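You operate a simulated robot arm through the tools that you are given. There is no shell and no other tool.

Carry out the task below with a simulated robot arm. There is one attempt and no reset: what you move stays moved.

JOB
Shut the air supply off and stand the water bottle in the grey tray.
Fine: shut the green tap, then the blue tap; flow knob to zero, pump switch off before the bottle is lifted. Leave the other taps. Set down upright: water bottle.

Only the result counts: the job must be done as asked and must still hold three seconds after the hand-in. Knocking over, shifting, dropping, spilling or breaking anything else fails it.

ROBOT AND FRAMES
A 6-joint arm with a two-finger parallel gripper, fixed in place. Base frame: the origin is at the foot of the arm, x ahead of it, y to its left, z up; the work surface is at about z = 660. Readings come in mm, rad, newtons and seconds.
With the tool pointing down near the work surface it reaches from about 100 to 820 mm from the base axis. Its first joint turns from -2.007 to 2.007 rad. Payload 4.2 kg.
The TCP is the grasp point between the finger pads, 23 mm short of the fingertips. In the tool frame z runs along the fingers and y along their closing line. Largest opening 94 mm; finger width 38, thickness 10; the body of the gripper, 54 by 96 mm, starts 39 mm behind the TCP.
Orientation is that of the tool frame in the base frame, as [roll, pitch, yaw] about the fixed x, y, z axes, in that order (R = Rz(yaw) Ry(pitch) Rx(roll)). With the fingers straight down and closing along the base's y, the tool's x points along the base's -x, its y along +y and its z along -z.

CONTROLS
- The arm moves only by the tool send_rows. Its argument "motion" is a list of rows, each a list of 3 entries, a list of its own where there are three numbers: the gripper command, from -1 (shut) to 1 (fully open), values between in proportion, then the shift along the base's x, y, z in mm, then the turn, a rotation vector about the base's x, y, z in rad. In form: [[jaw, [dx, dy, dz], [ax, ay, az]], ...]. A call has 1 to 20 rows; each row shifts and turns the commanded pose from where the row before left it. Each row takes 0.2 s and may step no farther than 50 mm and 0.15 rad from the row before; otherwise, or with a gripper value out of range, the whole call is refused. Where a pose cannot be reached the arm comes as near as it can. A force on the tool above 50 N (or 10 N above the force at the start of the call, whichever is more), or a blocked arm, ends the call early, and 0.2 s more pass. Each finger travels about 108 mm/s and halts on what it meets, pressing with about 31 N; the grip force reading is that of the motor and also rises with nothing between the fingers. The clock runs only during rows and for 0.2 s after the last one: add rows that do not move to give the fingers time. The reply holds the time, the measured pose of the TCP, the force on the tool along the base axes, the opening and the grip force, in the units named above and with some noise, with the torque about the TCP (base axes, N m) and any sound that the robot's microphone picked up.
- Cameras (640 x 400 px; columns grow to the right, rows downward): "scene" is fixed at [48.1, -497.6, 1340.8]; the picture's right is [0.39, -0.92, 0.00], its down [-0.44, -0.18, -0.88] and it looks along [0.81, 0.34, -0.47] (base axes); focal length 309 px, centre (320, 200). "wrist" rides on the gripper at [86, 16, -75] in the tool frame; the picture's right is [-0.18, 0.98, 0.00], its down [-0.58, -0.11, -0.81] and it looks along [-0.79, -0.15, 0.59] (tool axes); focal length 243 px, centre (320, 200).
- snapshot(camera): a new picture of that camera. The clock stands still meanwhile.
- move_column(by): slides the trunk up (or, below 0, down) by that many mm; the arm rides with it, the base frame stays. It gives what a move gives, with no picture.
- point_at(camera, pixels): for up to 12 pixels [column, row] of the newest picture of that camera ("zoom" is the newest enlarged one), the place [x, y, z] in the base frame of the surface seen there, good to about 3 mm. The clock stands still meanwhile.
- close_up(camera, box): a new picture of the part [left, top, right, bottom] of that camera's present view, enlarged. The clock stands still meanwhile.
- job_done(): hands the job in; it is judged then, once.

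Open the gripper and draw the arm clear of the work before you hand the job in, unless the task says otherwise.

The tools are called as a command line: name --argument value ..., lists and objects as JSON in quotes. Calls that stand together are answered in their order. send_rows: Moves the arm, as the interface text tells. Its arguments: {"type":"object","properties":{"motion":{"type":"array","items":{"type":"array"}}},"required":["motion"]} The other tools are called the same way: move_column (by) slides the trunk up or down; snapshot (camera) takes a picture; point_at (camera, pixels) gives the place of the surface under pixels of a picture; close_up (camera, box) takes an enlarged picture of a part of a camera's view; job_done () hands the job in.

At the start:

```text
t: 0.0
tool_pos: [597.6, -85.1, 1190.1]
tool_rot: [3.141, 0.001, 3.142]
contact_force: [-0.3, 0.1, 1.4]
ft_torque: [-0.03, -0.03, -0.01]
finger_gap: 93.9
grasp_force: 0.1
trunk travel left (down, up): [-775.0, 215.0]
```

scene: 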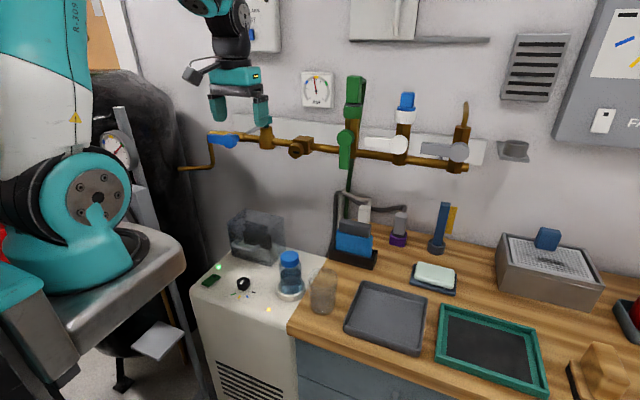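
wrist: 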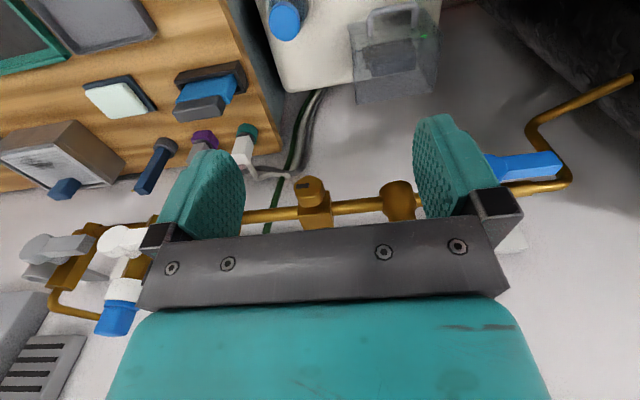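

I start by looking more closely at the taps on the brass pipe (about rows 80–170 in the scene) and at the unit with knob and switch near (240,285).

close_up --camera "scene" --box '[170, 60, 490, 260]'

close_up --camera "scene" --box '[180, 200, 340, 330]'

```text
2.00 times, centred on (330, 160) of scene
```

zoom: 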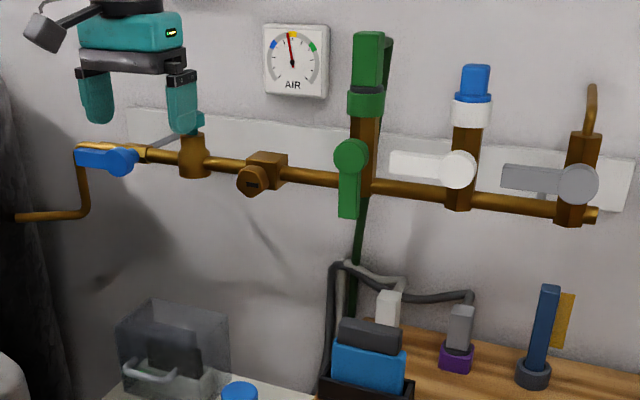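

```text
3.08 times, centred on (260, 265) of scene
```

zoom: 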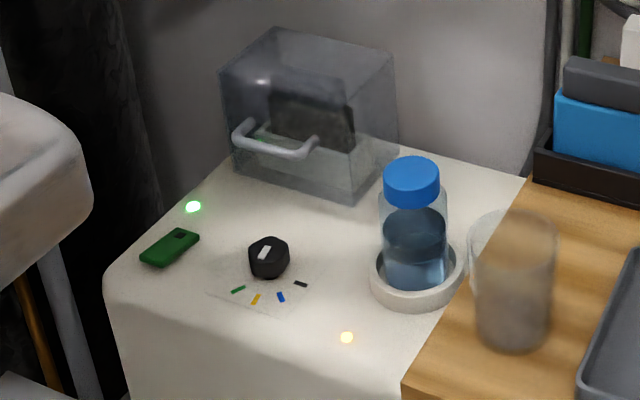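

The first enlargement shows the green handle along its vertical branch (open) and the blue handle along the main pipe (open). I now measure the places on the white unit in the newest zoom: knob (268,258), switch (170,248), lamps, cover, bottle, ring and glass.

point_at --camera "zoom" --pixels '[[268, 245], [264, 252], [170, 245], [150, 258], [193, 207], [346, 337], [412, 170], [412, 262], [302, 284], [281, 297], [256, 299], [238, 289]]'

point_at --camera "scene" --pixels '[[222, 141], [234, 141], [345, 135], [345, 160], [354, 110], [355, 82], [265, 140], [300, 148], [380, 144], [400, 145], [315, 90], [332, 150]]'

```text
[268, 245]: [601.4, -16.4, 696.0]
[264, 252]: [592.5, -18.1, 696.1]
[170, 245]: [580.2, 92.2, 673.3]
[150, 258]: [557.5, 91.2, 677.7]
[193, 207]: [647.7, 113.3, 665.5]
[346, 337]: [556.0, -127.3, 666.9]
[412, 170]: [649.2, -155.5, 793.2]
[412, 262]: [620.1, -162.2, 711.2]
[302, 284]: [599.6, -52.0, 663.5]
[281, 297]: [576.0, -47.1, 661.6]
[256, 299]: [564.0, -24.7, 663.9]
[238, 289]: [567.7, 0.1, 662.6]
```

```text
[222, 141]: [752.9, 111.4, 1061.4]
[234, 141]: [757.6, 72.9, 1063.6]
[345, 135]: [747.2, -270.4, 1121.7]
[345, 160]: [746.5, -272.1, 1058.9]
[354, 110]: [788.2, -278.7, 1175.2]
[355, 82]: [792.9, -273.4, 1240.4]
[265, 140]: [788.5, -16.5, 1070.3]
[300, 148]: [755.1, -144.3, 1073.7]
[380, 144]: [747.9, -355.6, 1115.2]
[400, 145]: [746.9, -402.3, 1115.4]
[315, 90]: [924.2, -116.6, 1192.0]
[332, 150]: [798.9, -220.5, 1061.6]
```

I zoom further into the knob with its marks and the green switch, around (246,285) and (212,278) of the scene, and each tap.

close_up --camera "scene" --box '[205, 255, 285, 305]'

close_up --camera "scene" --box '[170, 90, 290, 180]'

close_up --camera "scene" --box '[320, 70, 440, 180]'

close_up --camera "scene" --box '[290, 60, 350, 120]'

```text
8.00 times, centred on (245, 280) of scene
```

zoom: 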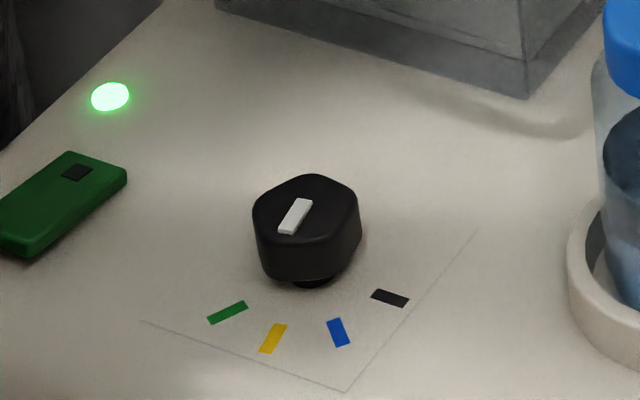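

```text
4.44 times, centred on (230, 135) of scene
```

zoom: 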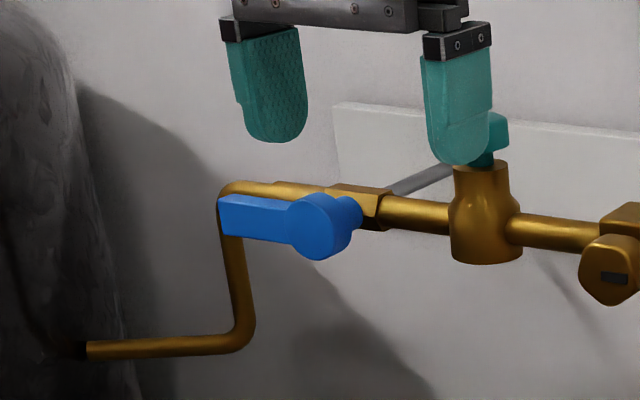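

```text
3.64 times, centred on (380, 125) of scene
```

zoom: 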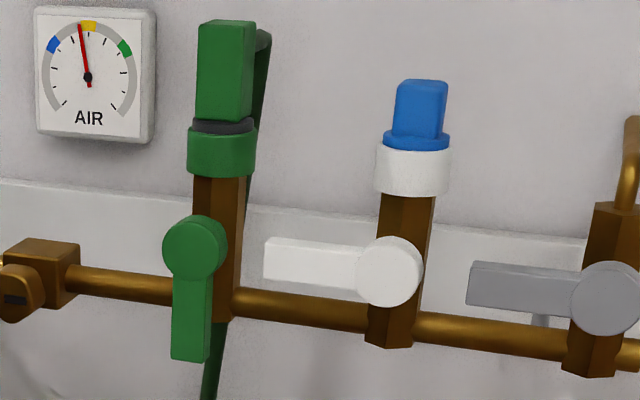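

```text
6.67 times, centred on (320, 90) of scene
```

zoom: 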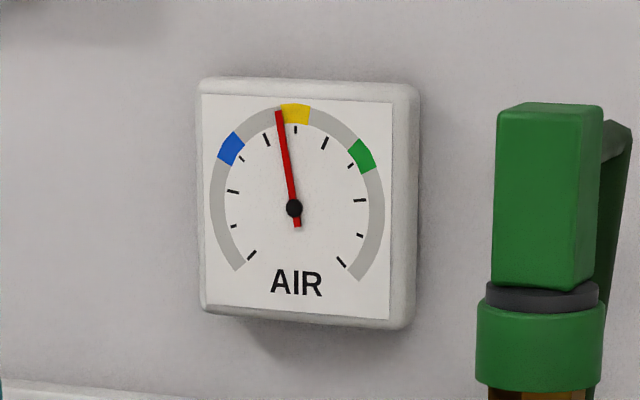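

The knob pointer shows yellow, as does the gauge; the black mark is the zero end. I enlarge the green tap (345,150) to measure its hub and lever.

close_up --camera "scene" --box '[313, 115, 377, 180]'

```text
6.15 times, centred on (345, 148) of scene
```

zoom: 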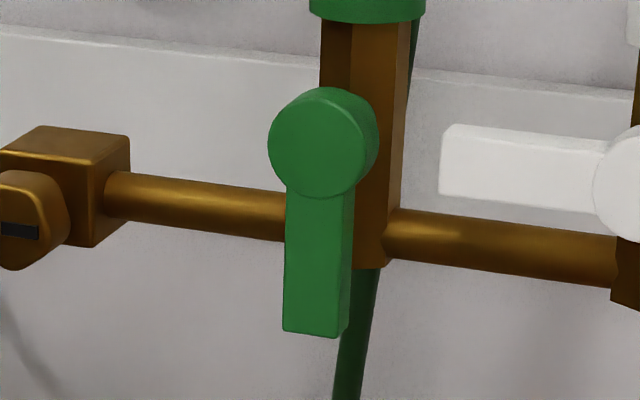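

The green lever runs from hub (318,145) to tip (312,335) in this zoom; I measure its face, edges and surroundings.

point_at --camera "zoom" --pixels '[[318, 145], [275, 145], [362, 145], [318, 95], [290, 260], [335, 260], [346, 260], [288, 325], [335, 328], [313, 300], [450, 160], [585, 170]]'

point_at --camera "zoom" --pixels '[[200, 210], [370, 200], [395, 200], [480, 240], [20, 210], [60, 180], [445, 190], [100, 200], [345, 40], [390, 40], [350, 370], [200, 120]]'

```text
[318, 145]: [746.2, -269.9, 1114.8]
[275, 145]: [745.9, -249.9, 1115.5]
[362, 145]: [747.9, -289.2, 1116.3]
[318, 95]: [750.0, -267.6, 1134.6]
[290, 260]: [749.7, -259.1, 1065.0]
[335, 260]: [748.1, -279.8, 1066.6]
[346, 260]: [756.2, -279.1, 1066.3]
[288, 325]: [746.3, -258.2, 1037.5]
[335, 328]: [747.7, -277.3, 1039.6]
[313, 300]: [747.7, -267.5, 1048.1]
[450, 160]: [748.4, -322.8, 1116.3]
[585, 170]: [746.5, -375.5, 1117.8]
```

```text
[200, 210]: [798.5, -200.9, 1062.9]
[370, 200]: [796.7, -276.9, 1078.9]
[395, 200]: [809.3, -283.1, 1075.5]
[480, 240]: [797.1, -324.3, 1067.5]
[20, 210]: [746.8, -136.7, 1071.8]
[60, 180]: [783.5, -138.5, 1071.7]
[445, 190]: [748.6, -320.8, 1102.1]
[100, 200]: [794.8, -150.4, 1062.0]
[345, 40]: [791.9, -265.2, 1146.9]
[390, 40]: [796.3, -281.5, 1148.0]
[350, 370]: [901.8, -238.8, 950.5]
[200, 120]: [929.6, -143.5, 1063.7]
```

Green hub centre is about (747, -269.5, 1114.5), lever hanging to z≈1035 with 21 mm width. I swing the tool from pointing down to pointing at the wall (+x), keeping 120 mm off the taps, with the jaws open.

send_rows --motion '[[0.2, [2, -16.6, -11.8], [0, -0.1428, 0]], [0.2, [2, -16.6, -11.8], [0, -0.1428, 0]], [0.2, [2, -16.6, -11.8], [0, -0.1428, 0]], [0.2, [2, -16.6, -11.8], [0, -0.1428, 0]], [0.2, [2, -16.6, -11.8], [0, -0.1428, 0]], [0.2, [0, 0, 0], [0, 0, 0]]]'

```text
t: 1.4
tool_pos: [605.6, -169.7, 1130.5]
tool_rot: [-3.141, 0.714, -3.141]
contact_force: [-0.1, 0.4, -0.5]
ft_torque: [-0.03, 0.01, 0.0]
finger_gap: 56.4
grasp_force: 0.1
trunk travel left (down, up): [-775.0, 215.0]
```

The turn tracks well (pitch 0.714, jaw 56 mm). I continue with the remaining six steps to a level tool.

send_rows --motion '[[0.2, [2, -16.6, -11.8], [0, -0.1428, 0]], [0.2, [2, -16.6, -11.8], [0, -0.1428, 0]], [0.2, [2, -16.6, -11.8], [0, -0.1428, 0]], [0.2, [2, -16.6, -11.8], [0, -0.1428, 0]], [0.2, [2, -16.6, -11.8], [0, -0.1428, 0]], [0.2, [2, -16.6, -11.8], [0, -0.1428, 0]], [0.2, [0, 0, 0], [0, 0, 0]]]'

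snapshot --camera "scene"

snapshot --camera "wrist"

```text
t: 3.0
tool_pos: [702.4, -325.6, 1111.8]
tool_rot: [3.115, 1.548, 3.117]
contact_force: [0.1, -0.4, -0.4]
ft_torque: [-0.01, 0.03, 0.0]
finger_gap: 56.4
grasp_force: 0.1
out of reach, approached as far as the arm can: row 2, 3, 5, 6
trunk travel left (down, up): [-775.0, 215.0]
```

```text
taken
```

scene: 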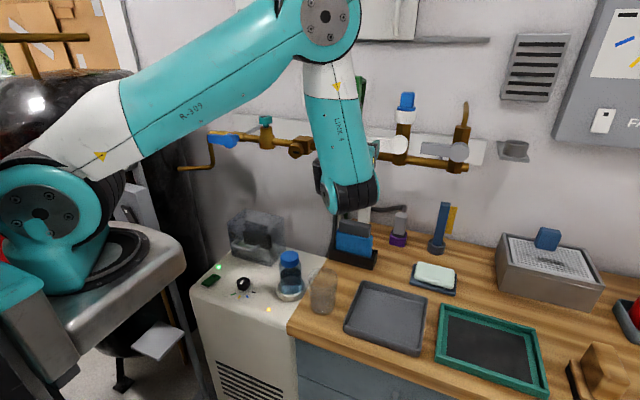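

```text
taken
```

wrist: 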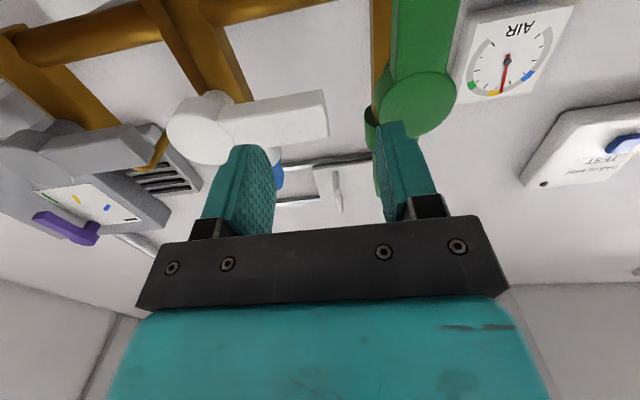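

The arm ended off the requested pose at (702,-326,1112): several steps were out of reach. I check the arm geometry by measuring shoulder (40,215), elbow (325,15) and wrist (350,195) before moving anything.

point_at --camera "scene" --pixels '[[40, 215], [98, 150], [325, 15], [338, 90], [345, 195], [120, 240], [50, 310]]'

close_up --camera "scene" --box '[280, 60, 440, 230]'

```text
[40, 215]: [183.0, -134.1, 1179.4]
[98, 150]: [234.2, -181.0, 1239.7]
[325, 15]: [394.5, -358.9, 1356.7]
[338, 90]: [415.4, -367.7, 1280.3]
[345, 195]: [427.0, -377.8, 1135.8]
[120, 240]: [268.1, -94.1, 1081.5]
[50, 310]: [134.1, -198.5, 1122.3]
```

```text
2.35 times, centred on (360, 145) of scene
```

zoom: 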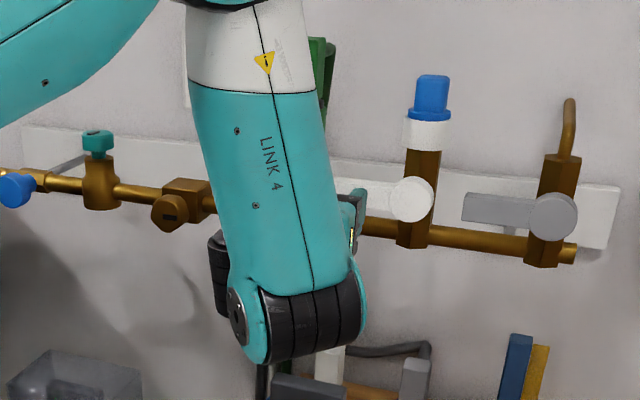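

The inner reach limit seems to be the wrist bend with the shoulder so high (z≈1180), so I plan to lower the trunk. First I measure the tall things below: plugs (365,208), pen (444,205), box (352,228), bottle cap (289,257), glass (322,268).

point_at --camera "scene" --pixels '[[444, 205], [452, 210], [400, 215], [352, 226], [290, 257], [322, 272], [255, 215], [235, 225], [547, 230], [512, 240], [600, 350], [215, 283]]'

```text
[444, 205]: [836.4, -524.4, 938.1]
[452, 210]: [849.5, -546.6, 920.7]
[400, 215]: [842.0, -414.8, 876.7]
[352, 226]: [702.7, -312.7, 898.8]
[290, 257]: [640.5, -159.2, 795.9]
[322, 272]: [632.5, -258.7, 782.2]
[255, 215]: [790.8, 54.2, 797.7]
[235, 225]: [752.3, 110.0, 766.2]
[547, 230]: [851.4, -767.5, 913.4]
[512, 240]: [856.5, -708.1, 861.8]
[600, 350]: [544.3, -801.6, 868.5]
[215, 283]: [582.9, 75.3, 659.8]
```

The grey-blue box reaches z≈899 below the tool, so I don't lower from here. I go back to the 45° pose near (606,-170,1130), where there is free space, before sliding the trunk down.

send_rows --motion '[[0.2, [-16, 26, 3], [0, 0.1428, 0]], [0.2, [-16, 26, 3], [0, 0.1428, 0]], [0.2, [-16, 26, 3], [0, 0.1428, 0]], [0.2, [-16, 26, 3], [0, 0.1428, 0]], [0.2, [-16, 26, 3], [0, 0.1428, 0]], [0.2, [-16, 26, 3], [0, 0.1428, 0]], [0.2, [0, 0, 0], [0, 0, 0]]]'

```text
t: 4.6
tool_pos: [611.0, -169.4, 1132.2]
tool_rot: [3.141, 0.712, 3.139]
contact_force: [0.0, -1.0, -0.2]
ft_torque: [0.02, 0.0, -0.04]
finger_gap: 56.2
grasp_force: 0.1
trunk travel left (down, up): [-775.0, 215.0]
```

Back at (611,-169,1132) at 45°. I slide the trunk down 200 mm, which puts the tool at about z 930, above the bottle (796) and beside the box.

move_column --by -200

snapshot --camera "scene"

snapshot --camera "wrist"

```text
t: 6.8
tool_pos: [611.5, -169.8, 933.4]
tool_rot: [3.14, 0.714, 3.142]
contact_force: [0.4, -1.5, -0.7]
ft_torque: [-0.01, 0.0, -0.03]
finger_gap: 56.5
grasp_force: 0.1
trunk travel left (down, up): [-575.0, 415.0]
```

```text
taken
```

scene: 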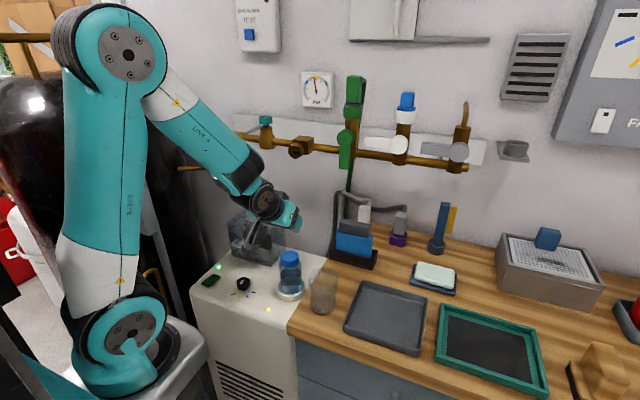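

```text
taken
```

wrist: 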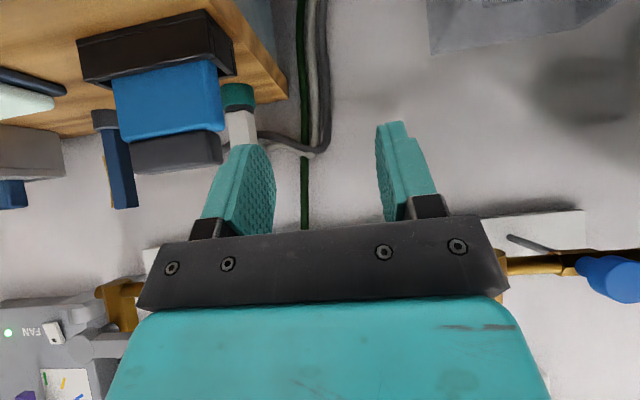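

The arm now has its shoulder lower and the forearm pointing forward. I raise and level the tool towards (640,-268,1055).

send_rows --motion '[[0.2, [4, -10, 30], [0, 0, 0]], [0.2, [4, -10, 30], [0, 0, 0]], [0.2, [4, -10, 30], [0, -0.1428, 0]], [0.2, [4, -17, 8], [0, -0.1428, 0]], [0.2, [4, -17, 8], [0, -0.1428, 0]], [0.2, [4, -17, 8], [0, -0.1428, 0]], [0.2, [4, -17, 8], [0, -0.1428, 0]], [0.2, [0, 0, 0], [0, -0.1428, 0]], [0.2, [0, 0, 0], [0, 0, 0]]]'

```text
t: 8.8
tool_pos: [637.7, -266.0, 1053.5]
tool_rot: [0.257, 1.571, 0.254]
contact_force: [0.3, 0.2, -0.9]
ft_torque: [0.01, 0.03, 0.01]
finger_gap: 56.4
grasp_force: 0.1
trunk travel left (down, up): [-575.0, 415.0]
```

The level pose is reached at (638,-266,1053). I look at the wrist and scene views.

snapshot --camera "wrist"

snapshot --camera "scene"

```text
taken
```

wrist: 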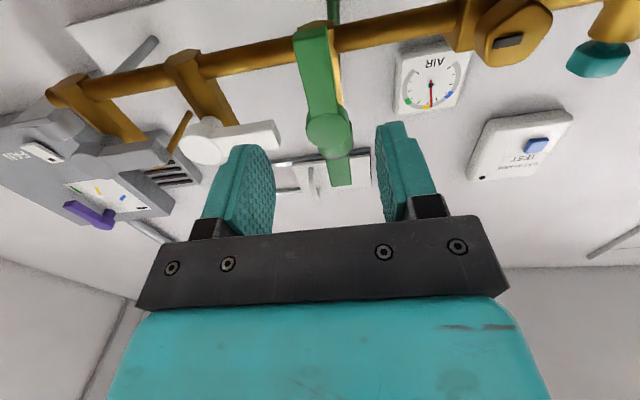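

```text
taken
```

scene: 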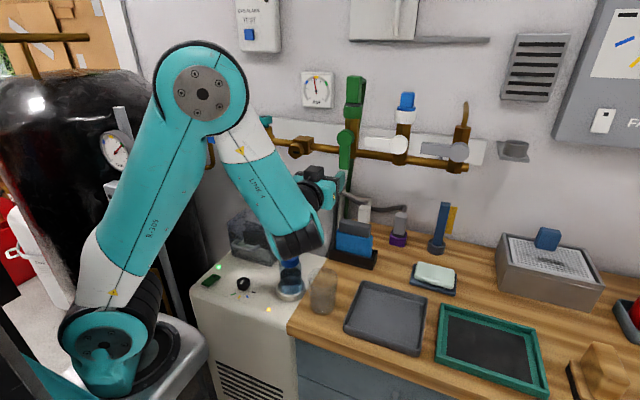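

The lever lies between the open fingers (lever at column ~320, fingers at ~240 and ~400). I move forward to x≈752 with a small y correction.

send_rows --motion '[[0.2, [25, -2.5, 0], [0, 0, 0]], [0.2, [25, 0, 0], [0, 0, 0]], [0.2, [25, 0, 0], [0, 0, 0]], [0.2, [20, 0, 0], [0, 0, 0]], [0.2, [10, 0, 0], [0, 0, 0]], [0.2, [9, 0, 0], [0, 0, 0]], [0.2, [0, 0, 0], [0, 0, 0]]]'

snapshot --camera "wrist"

close_up --camera "scene" --box '[280, 100, 400, 190]'

```text
t: 10.4
tool_pos: [755.0, -269.7, 1054.5]
tool_rot: [2.153, 1.57, 2.153]
contact_force: [0.4, -0.6, 0.3]
ft_torque: [0.01, 0.01, 0.0]
finger_gap: 56.3
grasp_force: 0.0
trunk travel left (down, up): [-575.0, 415.0]
```

```text
taken
```

wrist: 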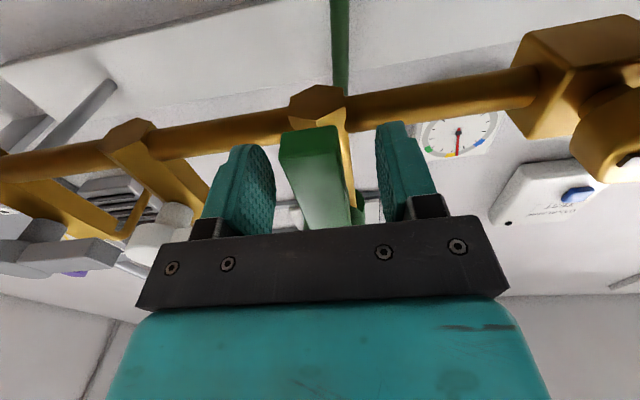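

```text
4.44 times, centred on (340, 145) of scene
```

zoom: 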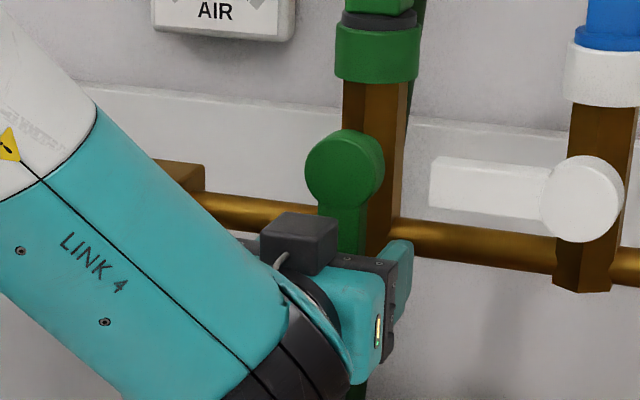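

The lever end (310,140) sits centred between the fingers with no contact force. I close the fingers on it gently and read the width.

send_rows --motion '[[-0.45, [0, 0, 0], [0, 0, 0]], [-0.45, [0, 0, 0], [0, 0, 0]], [-1, [0, 0, 0], [0, 0, 0]], [-1, [0, 0, 0], [0, 0, 0]]]'

```text
t: 11.4
tool_pos: [753.6, -271.1, 1055.1]
tool_rot: [-1.824, 1.57, -1.825]
contact_force: [2.8, -5.1, 0.7]
ft_torque: [0.32, -0.01, -0.22]
finger_gap: 24.7
grasp_force: 45.4
trunk travel left (down, up): [-575.0, 415.0]
```

The lever is held (gap 24.7 mm). I turn it about the hub axis, from down towards +y (the side on which the closed white and grey levers lie), first by about 0.43 rad to feel the resistance.

send_rows --motion '[[-1, [0, 8.54, 0.61], [0.1428, 0, 0]], [-1, [0, 8.36, 1.82], [0.1428, 0, 0]], [-1, [0, 8.03, 2.99], [0.1428, 0, 0]], [-1, [0, 0, 0], [0, 0, 0]]]'

```text
t: 12.4
tool_pos: [753.7, -246.8, 1061.2]
tool_rot: [1.569, 1.138, 1.565]
contact_force: [27.0, -16.3, 5.9]
ft_torque: [0.71, -0.71, -0.35]
finger_gap: 24.9
grasp_force: 44.8
trunk travel left (down, up): [-575.0, 415.0]
```

The lever follows (0.43 rad), though there is 27 N along +x on the tool, so I yield 2 mm that way while continuing the arc.

send_rows --motion '[[-1, [1, 0, 0], [0, 0, 0]], [-1, [1, 0, 0], [0, 0, 0]]]'

close_up --camera "scene" --box '[280, 100, 400, 190]'

```text
t: 13.0
tool_pos: [754.2, -246.5, 1060.8]
tool_rot: [1.572, 1.141, 1.568]
contact_force: [2.6, -14.3, 5.7]
ft_torque: [0.64, -1.13, -0.72]
finger_gap: 24.8
grasp_force: 44.9
trunk travel left (down, up): [-575.0, 415.0]
```

```text
4.44 times, centred on (340, 145) of scene
```

zoom: 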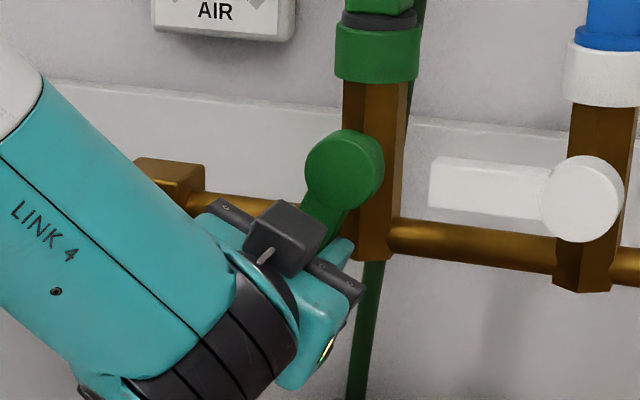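

The lever turns with the gripper and the x force has gone. I continue the arc in two parts.

send_rows --motion '[[-1, [0.3, 7.51, 4.11], [0.1428, 0, 0]], [-1, [0.3, 6.85, 5.12], [0.1428, 0, 0]], [-1, [0.3, 6.05, 6.06], [0.1428, 0, 0]], [-1, [0.3, 5.13, 6.85], [0.1428, 0, 0]], [-1, [0, 0, 0], [0, 0, 0]]]'

```text
t: 14.2
tool_pos: [754.8, -221.5, 1081.3]
tool_rot: [1.576, 0.568, 1.571]
contact_force: [-35.8, -25.5, -14.4]
ft_torque: [1.49, -0.03, -0.25]
finger_gap: 24.8
grasp_force: 45.4
trunk travel left (down, up): [-575.0, 415.0]
```

x force is now -36 N from my added push, so I back that off and finish the arc.

send_rows --motion '[[-1, [-1, 0, 0], [0, 0, 0]], [-1, [-0.5, -0.5, 0.3], [0, 0, 0]]]'

```text
t: 14.8
tool_pos: [754.5, -221.4, 1081.6]
tool_rot: [1.574, 0.571, 1.574]
contact_force: [-17.9, -20.2, -19.1]
ft_torque: [1.59, -0.11, -0.72]
finger_gap: 24.9
grasp_force: 45.0
trunk travel left (down, up): [-575.0, 415.0]
```

send_rows --motion '[[-1, [-0.5, 4.11, 7.52], [0.1428, 0, 0]], [-1, [-0.5, 2.99, 8.01], [0.1428, 0, 0]], [-1, [0, 0, 0], [0, 0, 0]]]'

```text
t: 15.6
tool_pos: [755.1, -215.5, 1096.5]
tool_rot: [1.571, 0.282, 1.571]
contact_force: [-1.7, -22.6, -17.9]
ft_torque: [1.42, 0.23, 0.93]
finger_gap: 24.7
grasp_force: 45.1
trunk travel left (down, up): [-575.0, 415.0]
```

Forces are now small in x with a steady turning resistance; angle is about 1.29 rad of 1.57. I make the last two arc steps.

send_rows --motion '[[-1, [0, 1.82, 8.37], [0.1428, 0, 0]], [-1, [0, 0.61, 8.54], [0.1428, 0, 0]], [-1, [0, 0, 0], [0, 0, 0]]]'

close_up --camera "scene" --box '[280, 60, 400, 190]'

```text
t: 16.4
tool_pos: [755.4, -212.5, 1111.5]
tool_rot: [1.571, 0.0, 1.568]
contact_force: [17.9, -25.1, -14.2]
ft_torque: [0.5, -0.02, 0.61]
finger_gap: 24.9
grasp_force: 44.9
trunk travel left (down, up): [-575.0, 415.0]
```

```text
3.08 times, centred on (340, 125) of scene
```

zoom: 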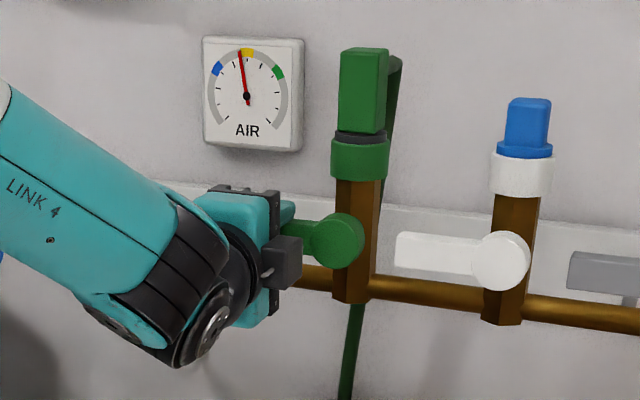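

The green lever now appears horizontal (310,240 in the zoom) like the white one. I add a slight extra turn of 0.06 rad to feel for the end stop.

send_rows --motion '[[-1, [0, 0, 2], [0.03, 0, 0]], [-1, [0, 0, 2], [0.03, 0, 0]], [-1, [0, 0, 0], [0, 0, 0]]]'

```text
t: 17.2
tool_pos: [755.4, -211.9, 1113.2]
tool_rot: [1.582, -0.06, 1.57]
contact_force: [6.9, -14.0, -38.7]
ft_torque: [-2.09, -0.11, 0.21]
finger_gap: 26.5
grasp_force: 44.8
trunk travel left (down, up): [-575.0, 415.0]
```

The force rose to 39 N and the gap widened, so the end stop at 90° is reached. I ease back, open and withdraw in -x.

send_rows --motion '[[-1, [0, 0, -2], [-0.03, 0, 0]], [-1, [0, 0, -1.5], [-0.03, 0, 0]], [0.1, [0, 0, 0], [0, 0, 0]], [0.1, [0, 0, 0], [0, 0, 0]], [0.1, [0, 0, 0], [0, 0, 0]]]'

snapshot --camera "wrist"

```text
t: 18.4
tool_pos: [753.4, -210.6, 1114.8]
tool_rot: [1.57, 0.0, 1.572]
contact_force: [-0.7, -0.6, -0.4]
ft_torque: [0.03, 0.01, 0.02]
finger_gap: 51.5
grasp_force: 0.0
trunk travel left (down, up): [-575.0, 415.0]
```

```text
taken
```

wrist: 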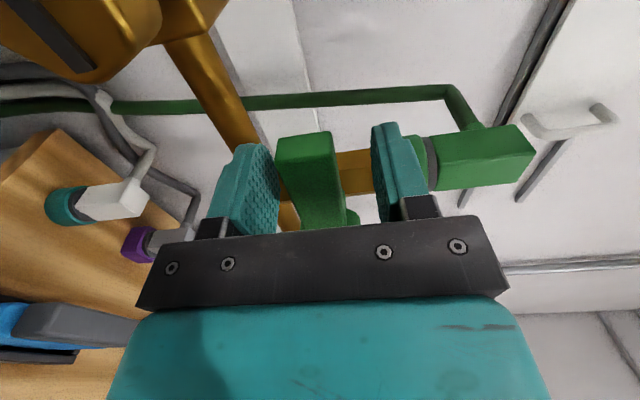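

The fingers are clear of the lever on both sides. I withdraw straight back to x≈640.

send_rows --motion '[[0.1, [-10, 0, 0], [0, 0, 0]], [0.1, [-20, 0, 0], [0, 0, 0]], [0.1, [-30, 0, 0], [0, 0, 0]], [0.1, [-30, 0, 0], [0, 0, 0]], [0.1, [-20, 0, 0], [0, 0, 0]], [0.1, [0, 0, 0], [0, 0, 0]]]'

snapshot --camera "scene"

close_up --camera "scene" --box '[280, 60, 400, 190]'

```text
t: 19.8
tool_pos: [644.2, -208.2, 1115.0]
tool_rot: [1.571, 0.0, 1.57]
contact_force: [0.2, -0.6, -0.9]
ft_torque: [-0.01, -0.04, 0.01]
finger_gap: 51.8
grasp_force: 0.1
trunk travel left (down, up): [-575.0, 415.0]
```

```text
taken
```

scene: 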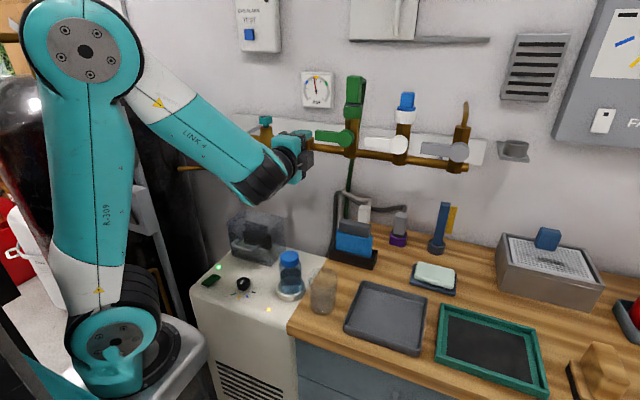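

```text
3.08 times, centred on (340, 125) of scene
```

zoom: 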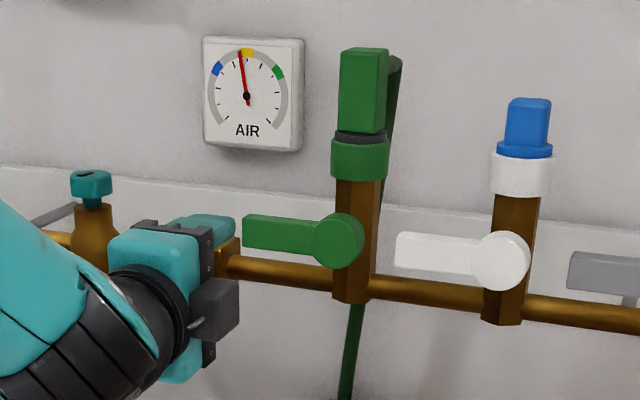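

Green now lies across its branch. The arm hides the blue tap at about (222,141), so I roll the tool back by π in two halves while moving left to see and approach it with the camera on the -y side.

send_rows --motion '[[0.1, [0, 14, -3], [-0.1428, 0, 0]], [0.1, [0, 14, -3], [-0.1428, 0, 0]], [0.1, [0, 14, -3], [-0.1428, 0, 0]], [0.1, [0, 14, -3], [-0.1428, 0, 0]], [0.1, [0, 14, -3], [-0.1428, 0, 0]], [0.1, [0, 14, -3], [-0.1428, 0, 0]], [0.1, [0, 14, -3], [-0.1428, 0, 0]], [0.1, [0, 14, -3], [-0.1428, 0, 0]], [0.1, [0, 14, -3], [-0.1428, 0, 0]], [0.1, [0, 14, -3], [-0.1428, 0, 0]], [0.1, [0, 14, -3], [-0.1428, 0, 0]], [0.1, [0, 0, 0], [0, 0, 0]]]'

```text
t: 22.4
tool_pos: [647.3, -56.3, 1083.1]
tool_rot: [-2.408, 1.569, -2.41]
contact_force: [0.7, 0.0, 0.0]
ft_torque: [0.02, 0.0, -0.01]
finger_gap: 51.6
grasp_force: 0.1
out of reach, approached as far as the arm can: row 11
trunk travel left (down, up): [-575.0, 415.0]
```

Row 11 met the inner limit at x≈647. I lower the trunk another 100 mm to gain room; below the tool at (647,-56,983) there is nothing.

move_column --by -100

send_rows --motion '[[0.1, [0, 10, 25], [0, 0, 0]], [0.1, [0, 10, 25], [0, 0, 0]], [0.1, [0, 10, 25], [0, 0, 0]], [0.1, [0, 0, 0], [0, 0, 0]]]'

```text
t: 23.7
tool_pos: [646.7, -56.8, 982.2]
tool_rot: [2.851, 1.57, 2.851]
contact_force: [0.4, 0.0, 0.1]
ft_torque: [-0.01, 0.03, 0.0]
finger_gap: 51.5
grasp_force: 0.0
trunk travel left (down, up): [-475.0, 515.0]
```

```text
t: 24.7
tool_pos: [647.0, -27.2, 1059.6]
tool_rot: [3.136, 1.569, 3.135]
contact_force: [-0.2, 0.0, -0.6]
ft_torque: [0.01, -0.01, 0.02]
finger_gap: 51.8
grasp_force: 0.0
trunk travel left (down, up): [-475.0, 515.0]
```

The tool is level at (647,-27,1060) and everything is reachable. I take pictures to find the blue lever.

snapshot --camera "wrist"

snapshot --camera "scene"

```text
taken
```

wrist: 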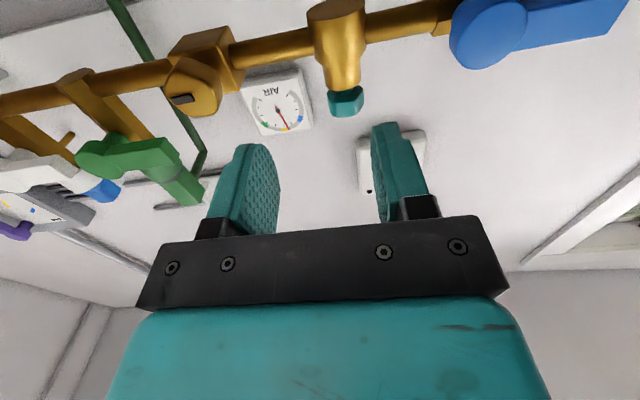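

```text
taken
```

scene: 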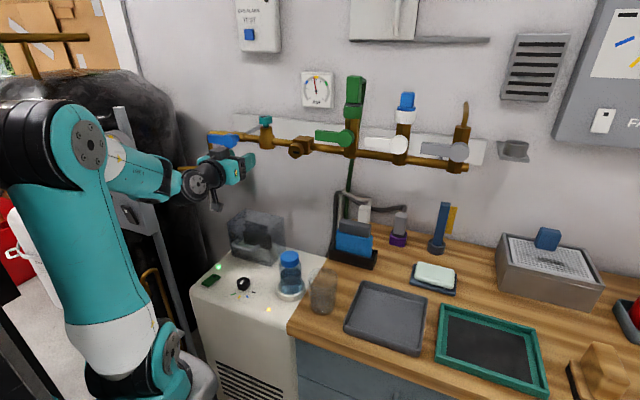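

The blue tap shows in both pictures: scene hub (229,140), lever to (210,140); wrist hub (488,32), lever to (615,15). I measure it with both cameras.

close_up --camera "scene" --box '[195, 115, 265, 165]'

point_at --camera "wrist" --pixels '[[488, 32], [460, 35], [515, 25], [550, 18], [600, 20], [622, 5], [580, 35], [340, 50], [345, 100], [485, 60], [560, 40], [610, 28]]'

```text
8.00 times, centred on (230, 140) of scene
```

zoom: 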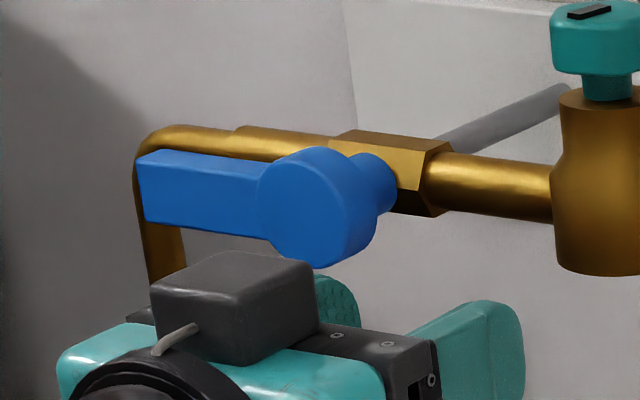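

```text
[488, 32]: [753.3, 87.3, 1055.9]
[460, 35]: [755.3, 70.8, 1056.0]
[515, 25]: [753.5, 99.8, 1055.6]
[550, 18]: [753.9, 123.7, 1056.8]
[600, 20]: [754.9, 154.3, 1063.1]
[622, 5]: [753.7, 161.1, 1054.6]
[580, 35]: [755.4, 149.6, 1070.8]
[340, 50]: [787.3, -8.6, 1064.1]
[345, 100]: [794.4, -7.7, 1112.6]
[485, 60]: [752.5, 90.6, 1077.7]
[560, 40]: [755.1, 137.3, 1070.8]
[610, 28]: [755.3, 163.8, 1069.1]
```

I measure the blue tap in the zoom: hub face (305,210), lever top edge (190,158) and lower edge (200,225), tip (140,190).

point_at --camera "zoom" --pixels '[[305, 210], [262, 205], [340, 225], [305, 160], [315, 262], [145, 170], [148, 215], [245, 180], [245, 230], [200, 195], [150, 190], [385, 185]]'

point_at --camera "zoom" --pixels '[[160, 245], [200, 140], [420, 180], [300, 140], [60, 200], [30, 100], [480, 190], [100, 50], [20, 300], [140, 140], [500, 130], [450, 60]]'

```text
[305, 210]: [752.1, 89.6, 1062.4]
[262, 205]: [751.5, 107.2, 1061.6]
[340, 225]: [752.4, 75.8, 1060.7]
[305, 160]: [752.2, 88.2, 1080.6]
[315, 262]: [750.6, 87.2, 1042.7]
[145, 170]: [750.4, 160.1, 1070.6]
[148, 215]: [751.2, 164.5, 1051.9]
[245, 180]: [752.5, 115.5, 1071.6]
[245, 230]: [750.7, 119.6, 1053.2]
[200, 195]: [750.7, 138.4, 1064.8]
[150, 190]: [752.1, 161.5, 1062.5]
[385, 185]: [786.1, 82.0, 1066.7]
```

```text
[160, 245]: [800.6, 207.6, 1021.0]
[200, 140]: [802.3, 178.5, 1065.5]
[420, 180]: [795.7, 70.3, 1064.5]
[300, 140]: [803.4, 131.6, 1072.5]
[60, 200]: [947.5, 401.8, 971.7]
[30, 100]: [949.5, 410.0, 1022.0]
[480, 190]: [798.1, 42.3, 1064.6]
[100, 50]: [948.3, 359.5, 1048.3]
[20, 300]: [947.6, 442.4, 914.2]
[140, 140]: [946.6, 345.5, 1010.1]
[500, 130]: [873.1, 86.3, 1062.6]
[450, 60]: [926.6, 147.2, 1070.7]
```

Blue hub centre is about (751, 88, 1061.5), lever to y≈165, 21 mm wide. Before moving there I check how near the dark object and rack to the left are: pixels (165,130), (185,170), (135,150), (150,210).

point_at --camera "scene" --pixels '[[165, 130], [185, 165], [178, 120], [140, 145], [125, 120], [190, 225], [150, 215], [160, 100], [192, 168], [115, 145]]'

```text
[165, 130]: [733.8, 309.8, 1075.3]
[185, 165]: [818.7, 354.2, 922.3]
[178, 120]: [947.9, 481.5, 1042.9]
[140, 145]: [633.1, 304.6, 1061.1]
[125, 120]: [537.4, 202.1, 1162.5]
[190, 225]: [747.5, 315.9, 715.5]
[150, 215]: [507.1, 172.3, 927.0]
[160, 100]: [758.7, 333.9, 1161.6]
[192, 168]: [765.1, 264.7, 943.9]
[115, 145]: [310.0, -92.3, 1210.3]
```

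There is a grey vertical post near (150,215) whose position (507,172) would be close to my wrist. I zoom in there to measure it properly.

close_up --camera "scene" --box '[90, 95, 210, 260]'

```text
2.42 times, centred on (150, 178) of scene
```

zoom: 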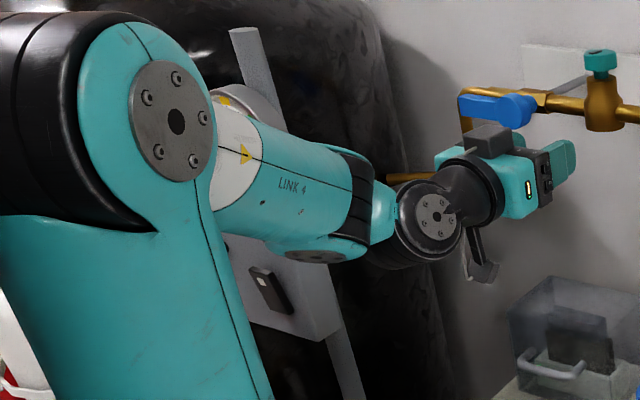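

The post shows at (255,70) and (345,370), with a box and switch at (285,300). I measure them.

point_at --camera "zoom" --pixels '[[240, 40], [255, 70], [272, 110], [262, 40], [340, 350], [350, 390], [270, 300], [320, 310], [250, 250], [240, 110], [400, 178], [430, 250]]'

```text
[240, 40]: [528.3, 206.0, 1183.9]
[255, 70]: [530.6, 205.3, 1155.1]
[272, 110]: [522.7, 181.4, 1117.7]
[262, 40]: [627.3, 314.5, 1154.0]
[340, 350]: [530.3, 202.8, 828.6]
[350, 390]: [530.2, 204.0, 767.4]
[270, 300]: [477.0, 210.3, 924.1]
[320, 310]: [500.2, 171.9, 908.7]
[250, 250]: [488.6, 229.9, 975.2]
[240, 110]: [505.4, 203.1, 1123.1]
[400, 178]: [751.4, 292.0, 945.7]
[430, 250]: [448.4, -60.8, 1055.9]
```

The post stands at about (530,205), so a straight approach would bring the wrist too near. I'll approach with the tool yawed about 24° to the left, wrist kept at y<90. First I roll the tool -90° about x while moving to (680,61).

send_rows --motion '[[0.1, [3, 8, 0], [-0.1428, 0, 0]], [0.1, [3, 8, 0], [-0.1428, 0, 0]], [0.1, [3, 8, 0], [-0.1428, 0, 0]], [0.1, [3, 8, 0], [-0.1428, 0, 0]], [0.1, [3, 8, 0], [-0.1428, 0, 0]], [0.1, [3, 8, 0], [-0.1428, 0, 0]], [0.1, [3, 8, 0], [-0.1428, 0, 0]], [0.1, [3, 8, 0], [-0.1428, 0, 0]], [0.1, [3, 8, 0], [-0.1428, 0, 0]], [0.1, [3, 8, 0], [-0.1428, 0, 0]], [0.1, [3, 8, 0], [-0.1428, 0, 0]], [0.1, [0, 0, 0], [0, 0, 0]]]'

snapshot --camera "wrist"

```text
t: 27.3
tool_pos: [679.7, 62.1, 1057.9]
tool_rot: [-1.57, -0.002, -1.572]
contact_force: [0.1, 0.3, -0.4]
ft_torque: [-0.01, 0.0, 0.03]
finger_gap: 51.5
grasp_force: 0.2
trunk travel left (down, up): [-475.0, 515.0]
```

```text
taken
```

wrist: 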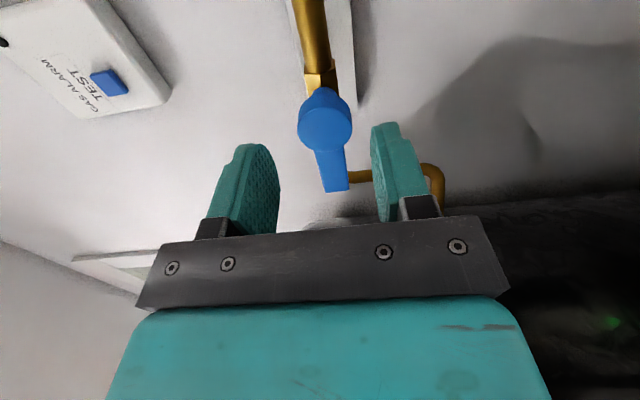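

The roll is done (view shows the blue lever between the fingers). Now I yaw +0.42 rad and shift to the stand-off (691,119,1061).

send_rows --motion '[[0.1, [3.8, 19, 1.2], [0, 0, 0.14]], [0.1, [3.8, 19, 1.2], [0, 0, 0.14]], [0.1, [3.8, 19, 1.2], [0, 0, 0.14]], [0.1, [0, 0, 0], [0, 0, 0]]]'

snapshot --camera "wrist"

snapshot --camera "scene"

```text
t: 28.3
tool_pos: [689.6, 119.5, 1061.7]
tool_rot: [-1.571, 0.0, -1.151]
contact_force: [1.0, -0.2, -0.5]
ft_torque: [0.02, 0.0, -0.02]
finger_gap: 51.6
grasp_force: 0.1
trunk travel left (down, up): [-475.0, 515.0]
```

```text
taken
```

wrist: 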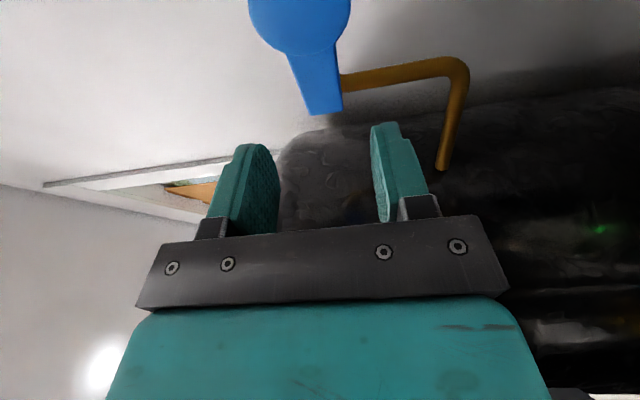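

```text
taken
```

scene: 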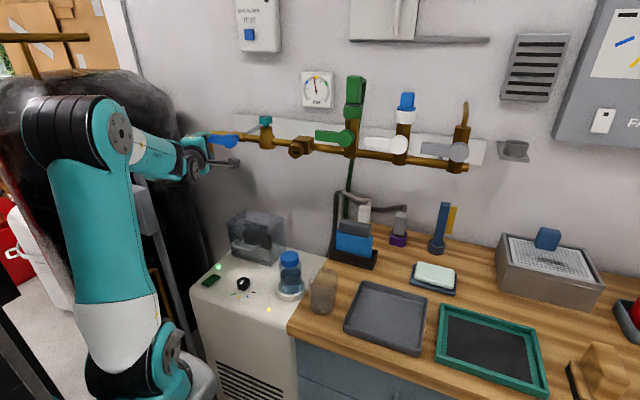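

The lever tip (320,105 in wrist) is centred between the fingers. I approach along the tool direction by 70 mm in small steps.

send_rows --motion '[[0.1, [18, 8, 0], [0, 0, 0]], [0.1, [18, 8, 0], [0, 0, 0]], [0.1, [15, 6.5, 0], [0, 0, 0]], [0.1, [14, 6, 0], [0, 0, 0]], [0.1, [0, 0, 0], [0, 0, 0]]]'

snapshot --camera "wrist"

close_up --camera "scene" --box '[150, 90, 270, 200]'

```text
t: 29.5
tool_pos: [757.4, 149.4, 1061.4]
tool_rot: [-1.57, 0.0, -1.152]
contact_force: [-0.4, -0.4, 0.6]
ft_torque: [0.0, -0.02, -0.02]
finger_gap: 51.9
grasp_force: 0.1
trunk travel left (down, up): [-475.0, 515.0]
```

```text
taken
```

wrist: 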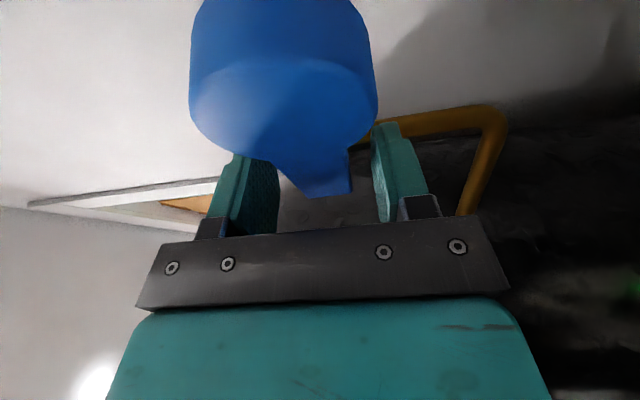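

```text
3.64 times, centred on (210, 145) of scene
```

zoom: 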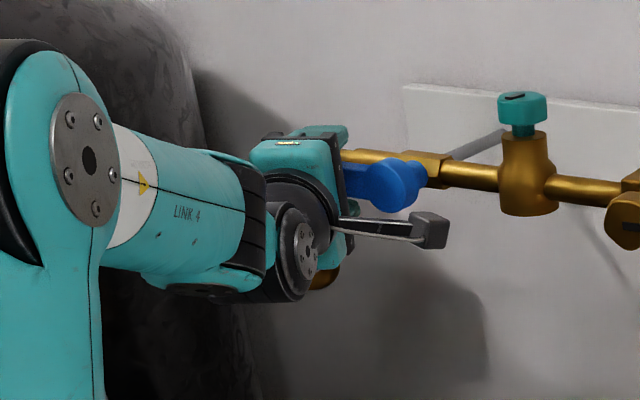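

The lever sits between the fingers with the camera passing in front of and clear of the hub. I close on it.

send_rows --motion '[[-0.4, [0, 0, 0], [0, 0, 0]], [-0.4, [0, 0, 0], [0, 0, 0]], [-1, [0, 0, 0], [0, 0, 0]], [-1, [0, 0, 0], [0, 0, 0]]]'

```text
t: 30.5
tool_pos: [758.8, 148.9, 1059.2]
tool_rot: [-1.576, 0.002, -1.152]
contact_force: [-5.3, 0.5, -15.6]
ft_torque: [0.88, -0.41, -0.54]
finger_gap: 24.8
grasp_force: 44.9
trunk travel left (down, up): [-475.0, 515.0]
```

Gripped (gap 24.8 mm), with the lever about 2 mm lower than commanded, so I fold a -1.5 mm correction into the first turning steps upward.

send_rows --motion '[[-1, [0, 0, -1.5], [0, 0, 0]], [-1, [0, -0.61, 8.54], [0.1428, 0, 0]], [-1, [0, -1.82, 8.36], [0.1428, 0, 0]], [-1, [0, 0, 0], [0, 0, 0]]]'

close_up --camera "scene" --box '[150, 90, 270, 200]'

```text
t: 31.3
tool_pos: [758.4, 146.1, 1061.7]
tool_rot: [-1.509, 0.22, -1.153]
contact_force: [6.3, 1.4, -9.9]
ft_torque: [-1.64, -0.26, -0.53]
finger_gap: 33.6
grasp_force: 45.2
trunk travel left (down, up): [-475.0, 515.0]
stopped in row 3: the force on the tool passed its limit at 57 N (the readings are from after the stop); the commanded pose is now the measured one
```

```text
3.64 times, centred on (210, 145) of scene
```

zoom: 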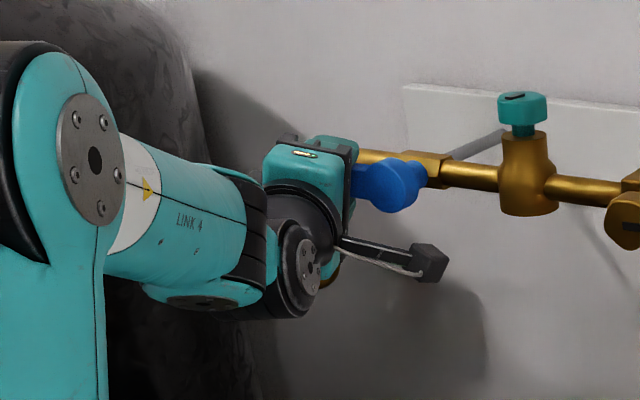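

The lever did not move upward and the jaw opened to 33.6 mm: that direction is against its stop. I turn the tool back to line up with the lever again.

send_rows --motion '[[-1, [0, 1.4, -1.2], [-0.12, 0, 0]], [-1, [0, 1.4, -1.2], [-0.12, 0, 0]], [-1, [0, 0, 0], [0, 0, 0]]]'

```text
t: 32.1
tool_pos: [757.0, 149.6, 1059.1]
tool_rot: [-1.6, 0.006, -1.16]
contact_force: [5.1, -1.7, -11.3]
ft_torque: [0.64, -0.59, 0.1]
finger_gap: 25.3
grasp_force: 44.9
trunk travel left (down, up): [-475.0, 515.0]
```

Aligned again (gap 25.3). Now I try the other way, downward, two steps about the hub axis.

send_rows --motion '[[-1, [0, -0.6, -8.5], [-0.1428, 0, 0]], [-1, [0, -1.8, -8.3], [-0.1428, 0, 0]], [-1, [0, 0, 0], [0, 0, 0]]]'

close_up --camera "scene" --box '[150, 90, 270, 200]'

```text
t: 32.9
tool_pos: [758.2, 147.4, 1043.2]
tool_rot: [-1.718, -0.256, -1.143]
contact_force: [-1.0, -2.2, -12.4]
ft_torque: [0.74, -0.97, -0.82]
finger_gap: 25.2
grasp_force: 44.6
trunk travel left (down, up): [-475.0, 515.0]
```

```text
3.64 times, centred on (210, 145) of scene
```

zoom: 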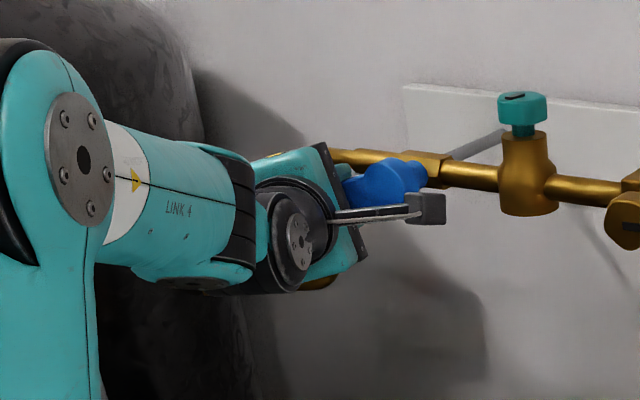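

The blue lever turns downward freely with the tool. I continue four more steps.

send_rows --motion '[[-1, [0, -2.99, -8.03], [-0.1428, 0, 0]], [-1, [0, -4.11, -7.51], [-0.1428, 0, 0]], [-1, [0, -5.12, -6.85], [-0.1428, 0, 0]], [-1, [0, -6.06, -6.05], [-0.1428, 0, 0]], [-1, [0, 0, 0], [0, 0, 0]]]'

```text
t: 34.1
tool_pos: [757.5, 128.2, 1015.1]
tool_rot: [-2.031, -0.761, -0.981]
contact_force: [-4.8, 1.6, -12.2]
ft_torque: [0.33, 0.27, 1.05]
finger_gap: 25.0
grasp_force: 45.3
trunk travel left (down, up): [-475.0, 515.0]
```

Low forces, angle -0.86 rad. I continue the last five steps.

send_rows --motion '[[-1, [0, -6.85, -5.13], [-0.1428, 0, 0]], [-1, [0, -7.52, -4.11], [-0.1428, 0, 0]], [-1, [0, -8.01, -2.99], [-0.1428, 0, 0]], [-1, [0, 0, 0], [0, 0, 0]]]'

close_up --camera "scene" --box '[150, 90, 270, 200]'

```text
t: 35.1
tool_pos: [756.0, 106.9, 1001.8]
tool_rot: [-2.532, -1.071, -0.58]
contact_force: [11.1, 3.0, -10.4]
ft_torque: [-0.05, 1.1, 1.06]
finger_gap: 25.3
grasp_force: 45.1
trunk travel left (down, up): [-475.0, 515.0]
```

```text
3.64 times, centred on (210, 145) of scene
```

zoom: 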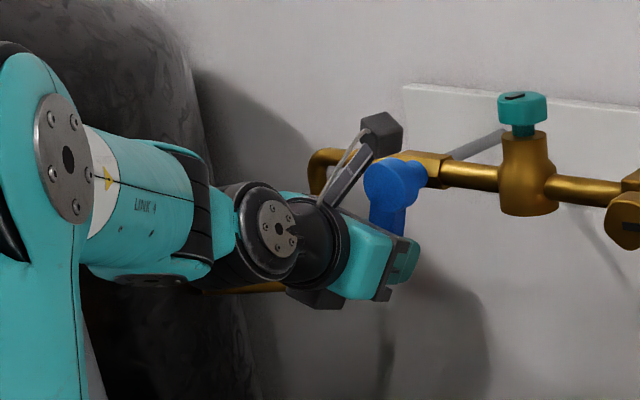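

The lever is nearly vertical (385,220). Two more arc steps plus a slight overrun bring it to the stop.

send_rows --motion '[[-1, [0, -8.37, -1.82], [-0.1428, 0, 0]], [-1, [0, -8.54, -0.61], [-0.1428, 0, 0]], [-1, [0, 0, 0], [0, 0, 0]]]'

```text
t: 35.9
tool_pos: [757.5, 89.9, 1000.5]
tool_rot: [3.129, -1.159, -0.017]
contact_force: [35.5, 2.8, -11.1]
ft_torque: [0.67, 0.05, 0.66]
finger_gap: 25.1
grasp_force: 44.4
trunk travel left (down, up): [-475.0, 515.0]
```

The lever is at about -90°; x force is 35 N so I yield 1.5 mm in x and try a slight overrun to feel the stop.

send_rows --motion '[[-1, [1.5, 0, 0], [0, 0, 0]], [-1, [0, -1.8, 0], [-0.03, 0, 0]], [-1, [0, -1.8, 0], [-0.03, 0, 0]], [-1, [0, 0, 0], [0, 0, 0]]]'

```text
t: 36.9
tool_pos: [756.5, 88.5, 1001.5]
tool_rot: [2.983, -1.155, 0.126]
contact_force: [7.5, 22.9, -2.9]
ft_torque: [1.63, 0.26, 0.52]
finger_gap: 26.8
grasp_force: 45.1
trunk travel left (down, up): [-475.0, 515.0]
```

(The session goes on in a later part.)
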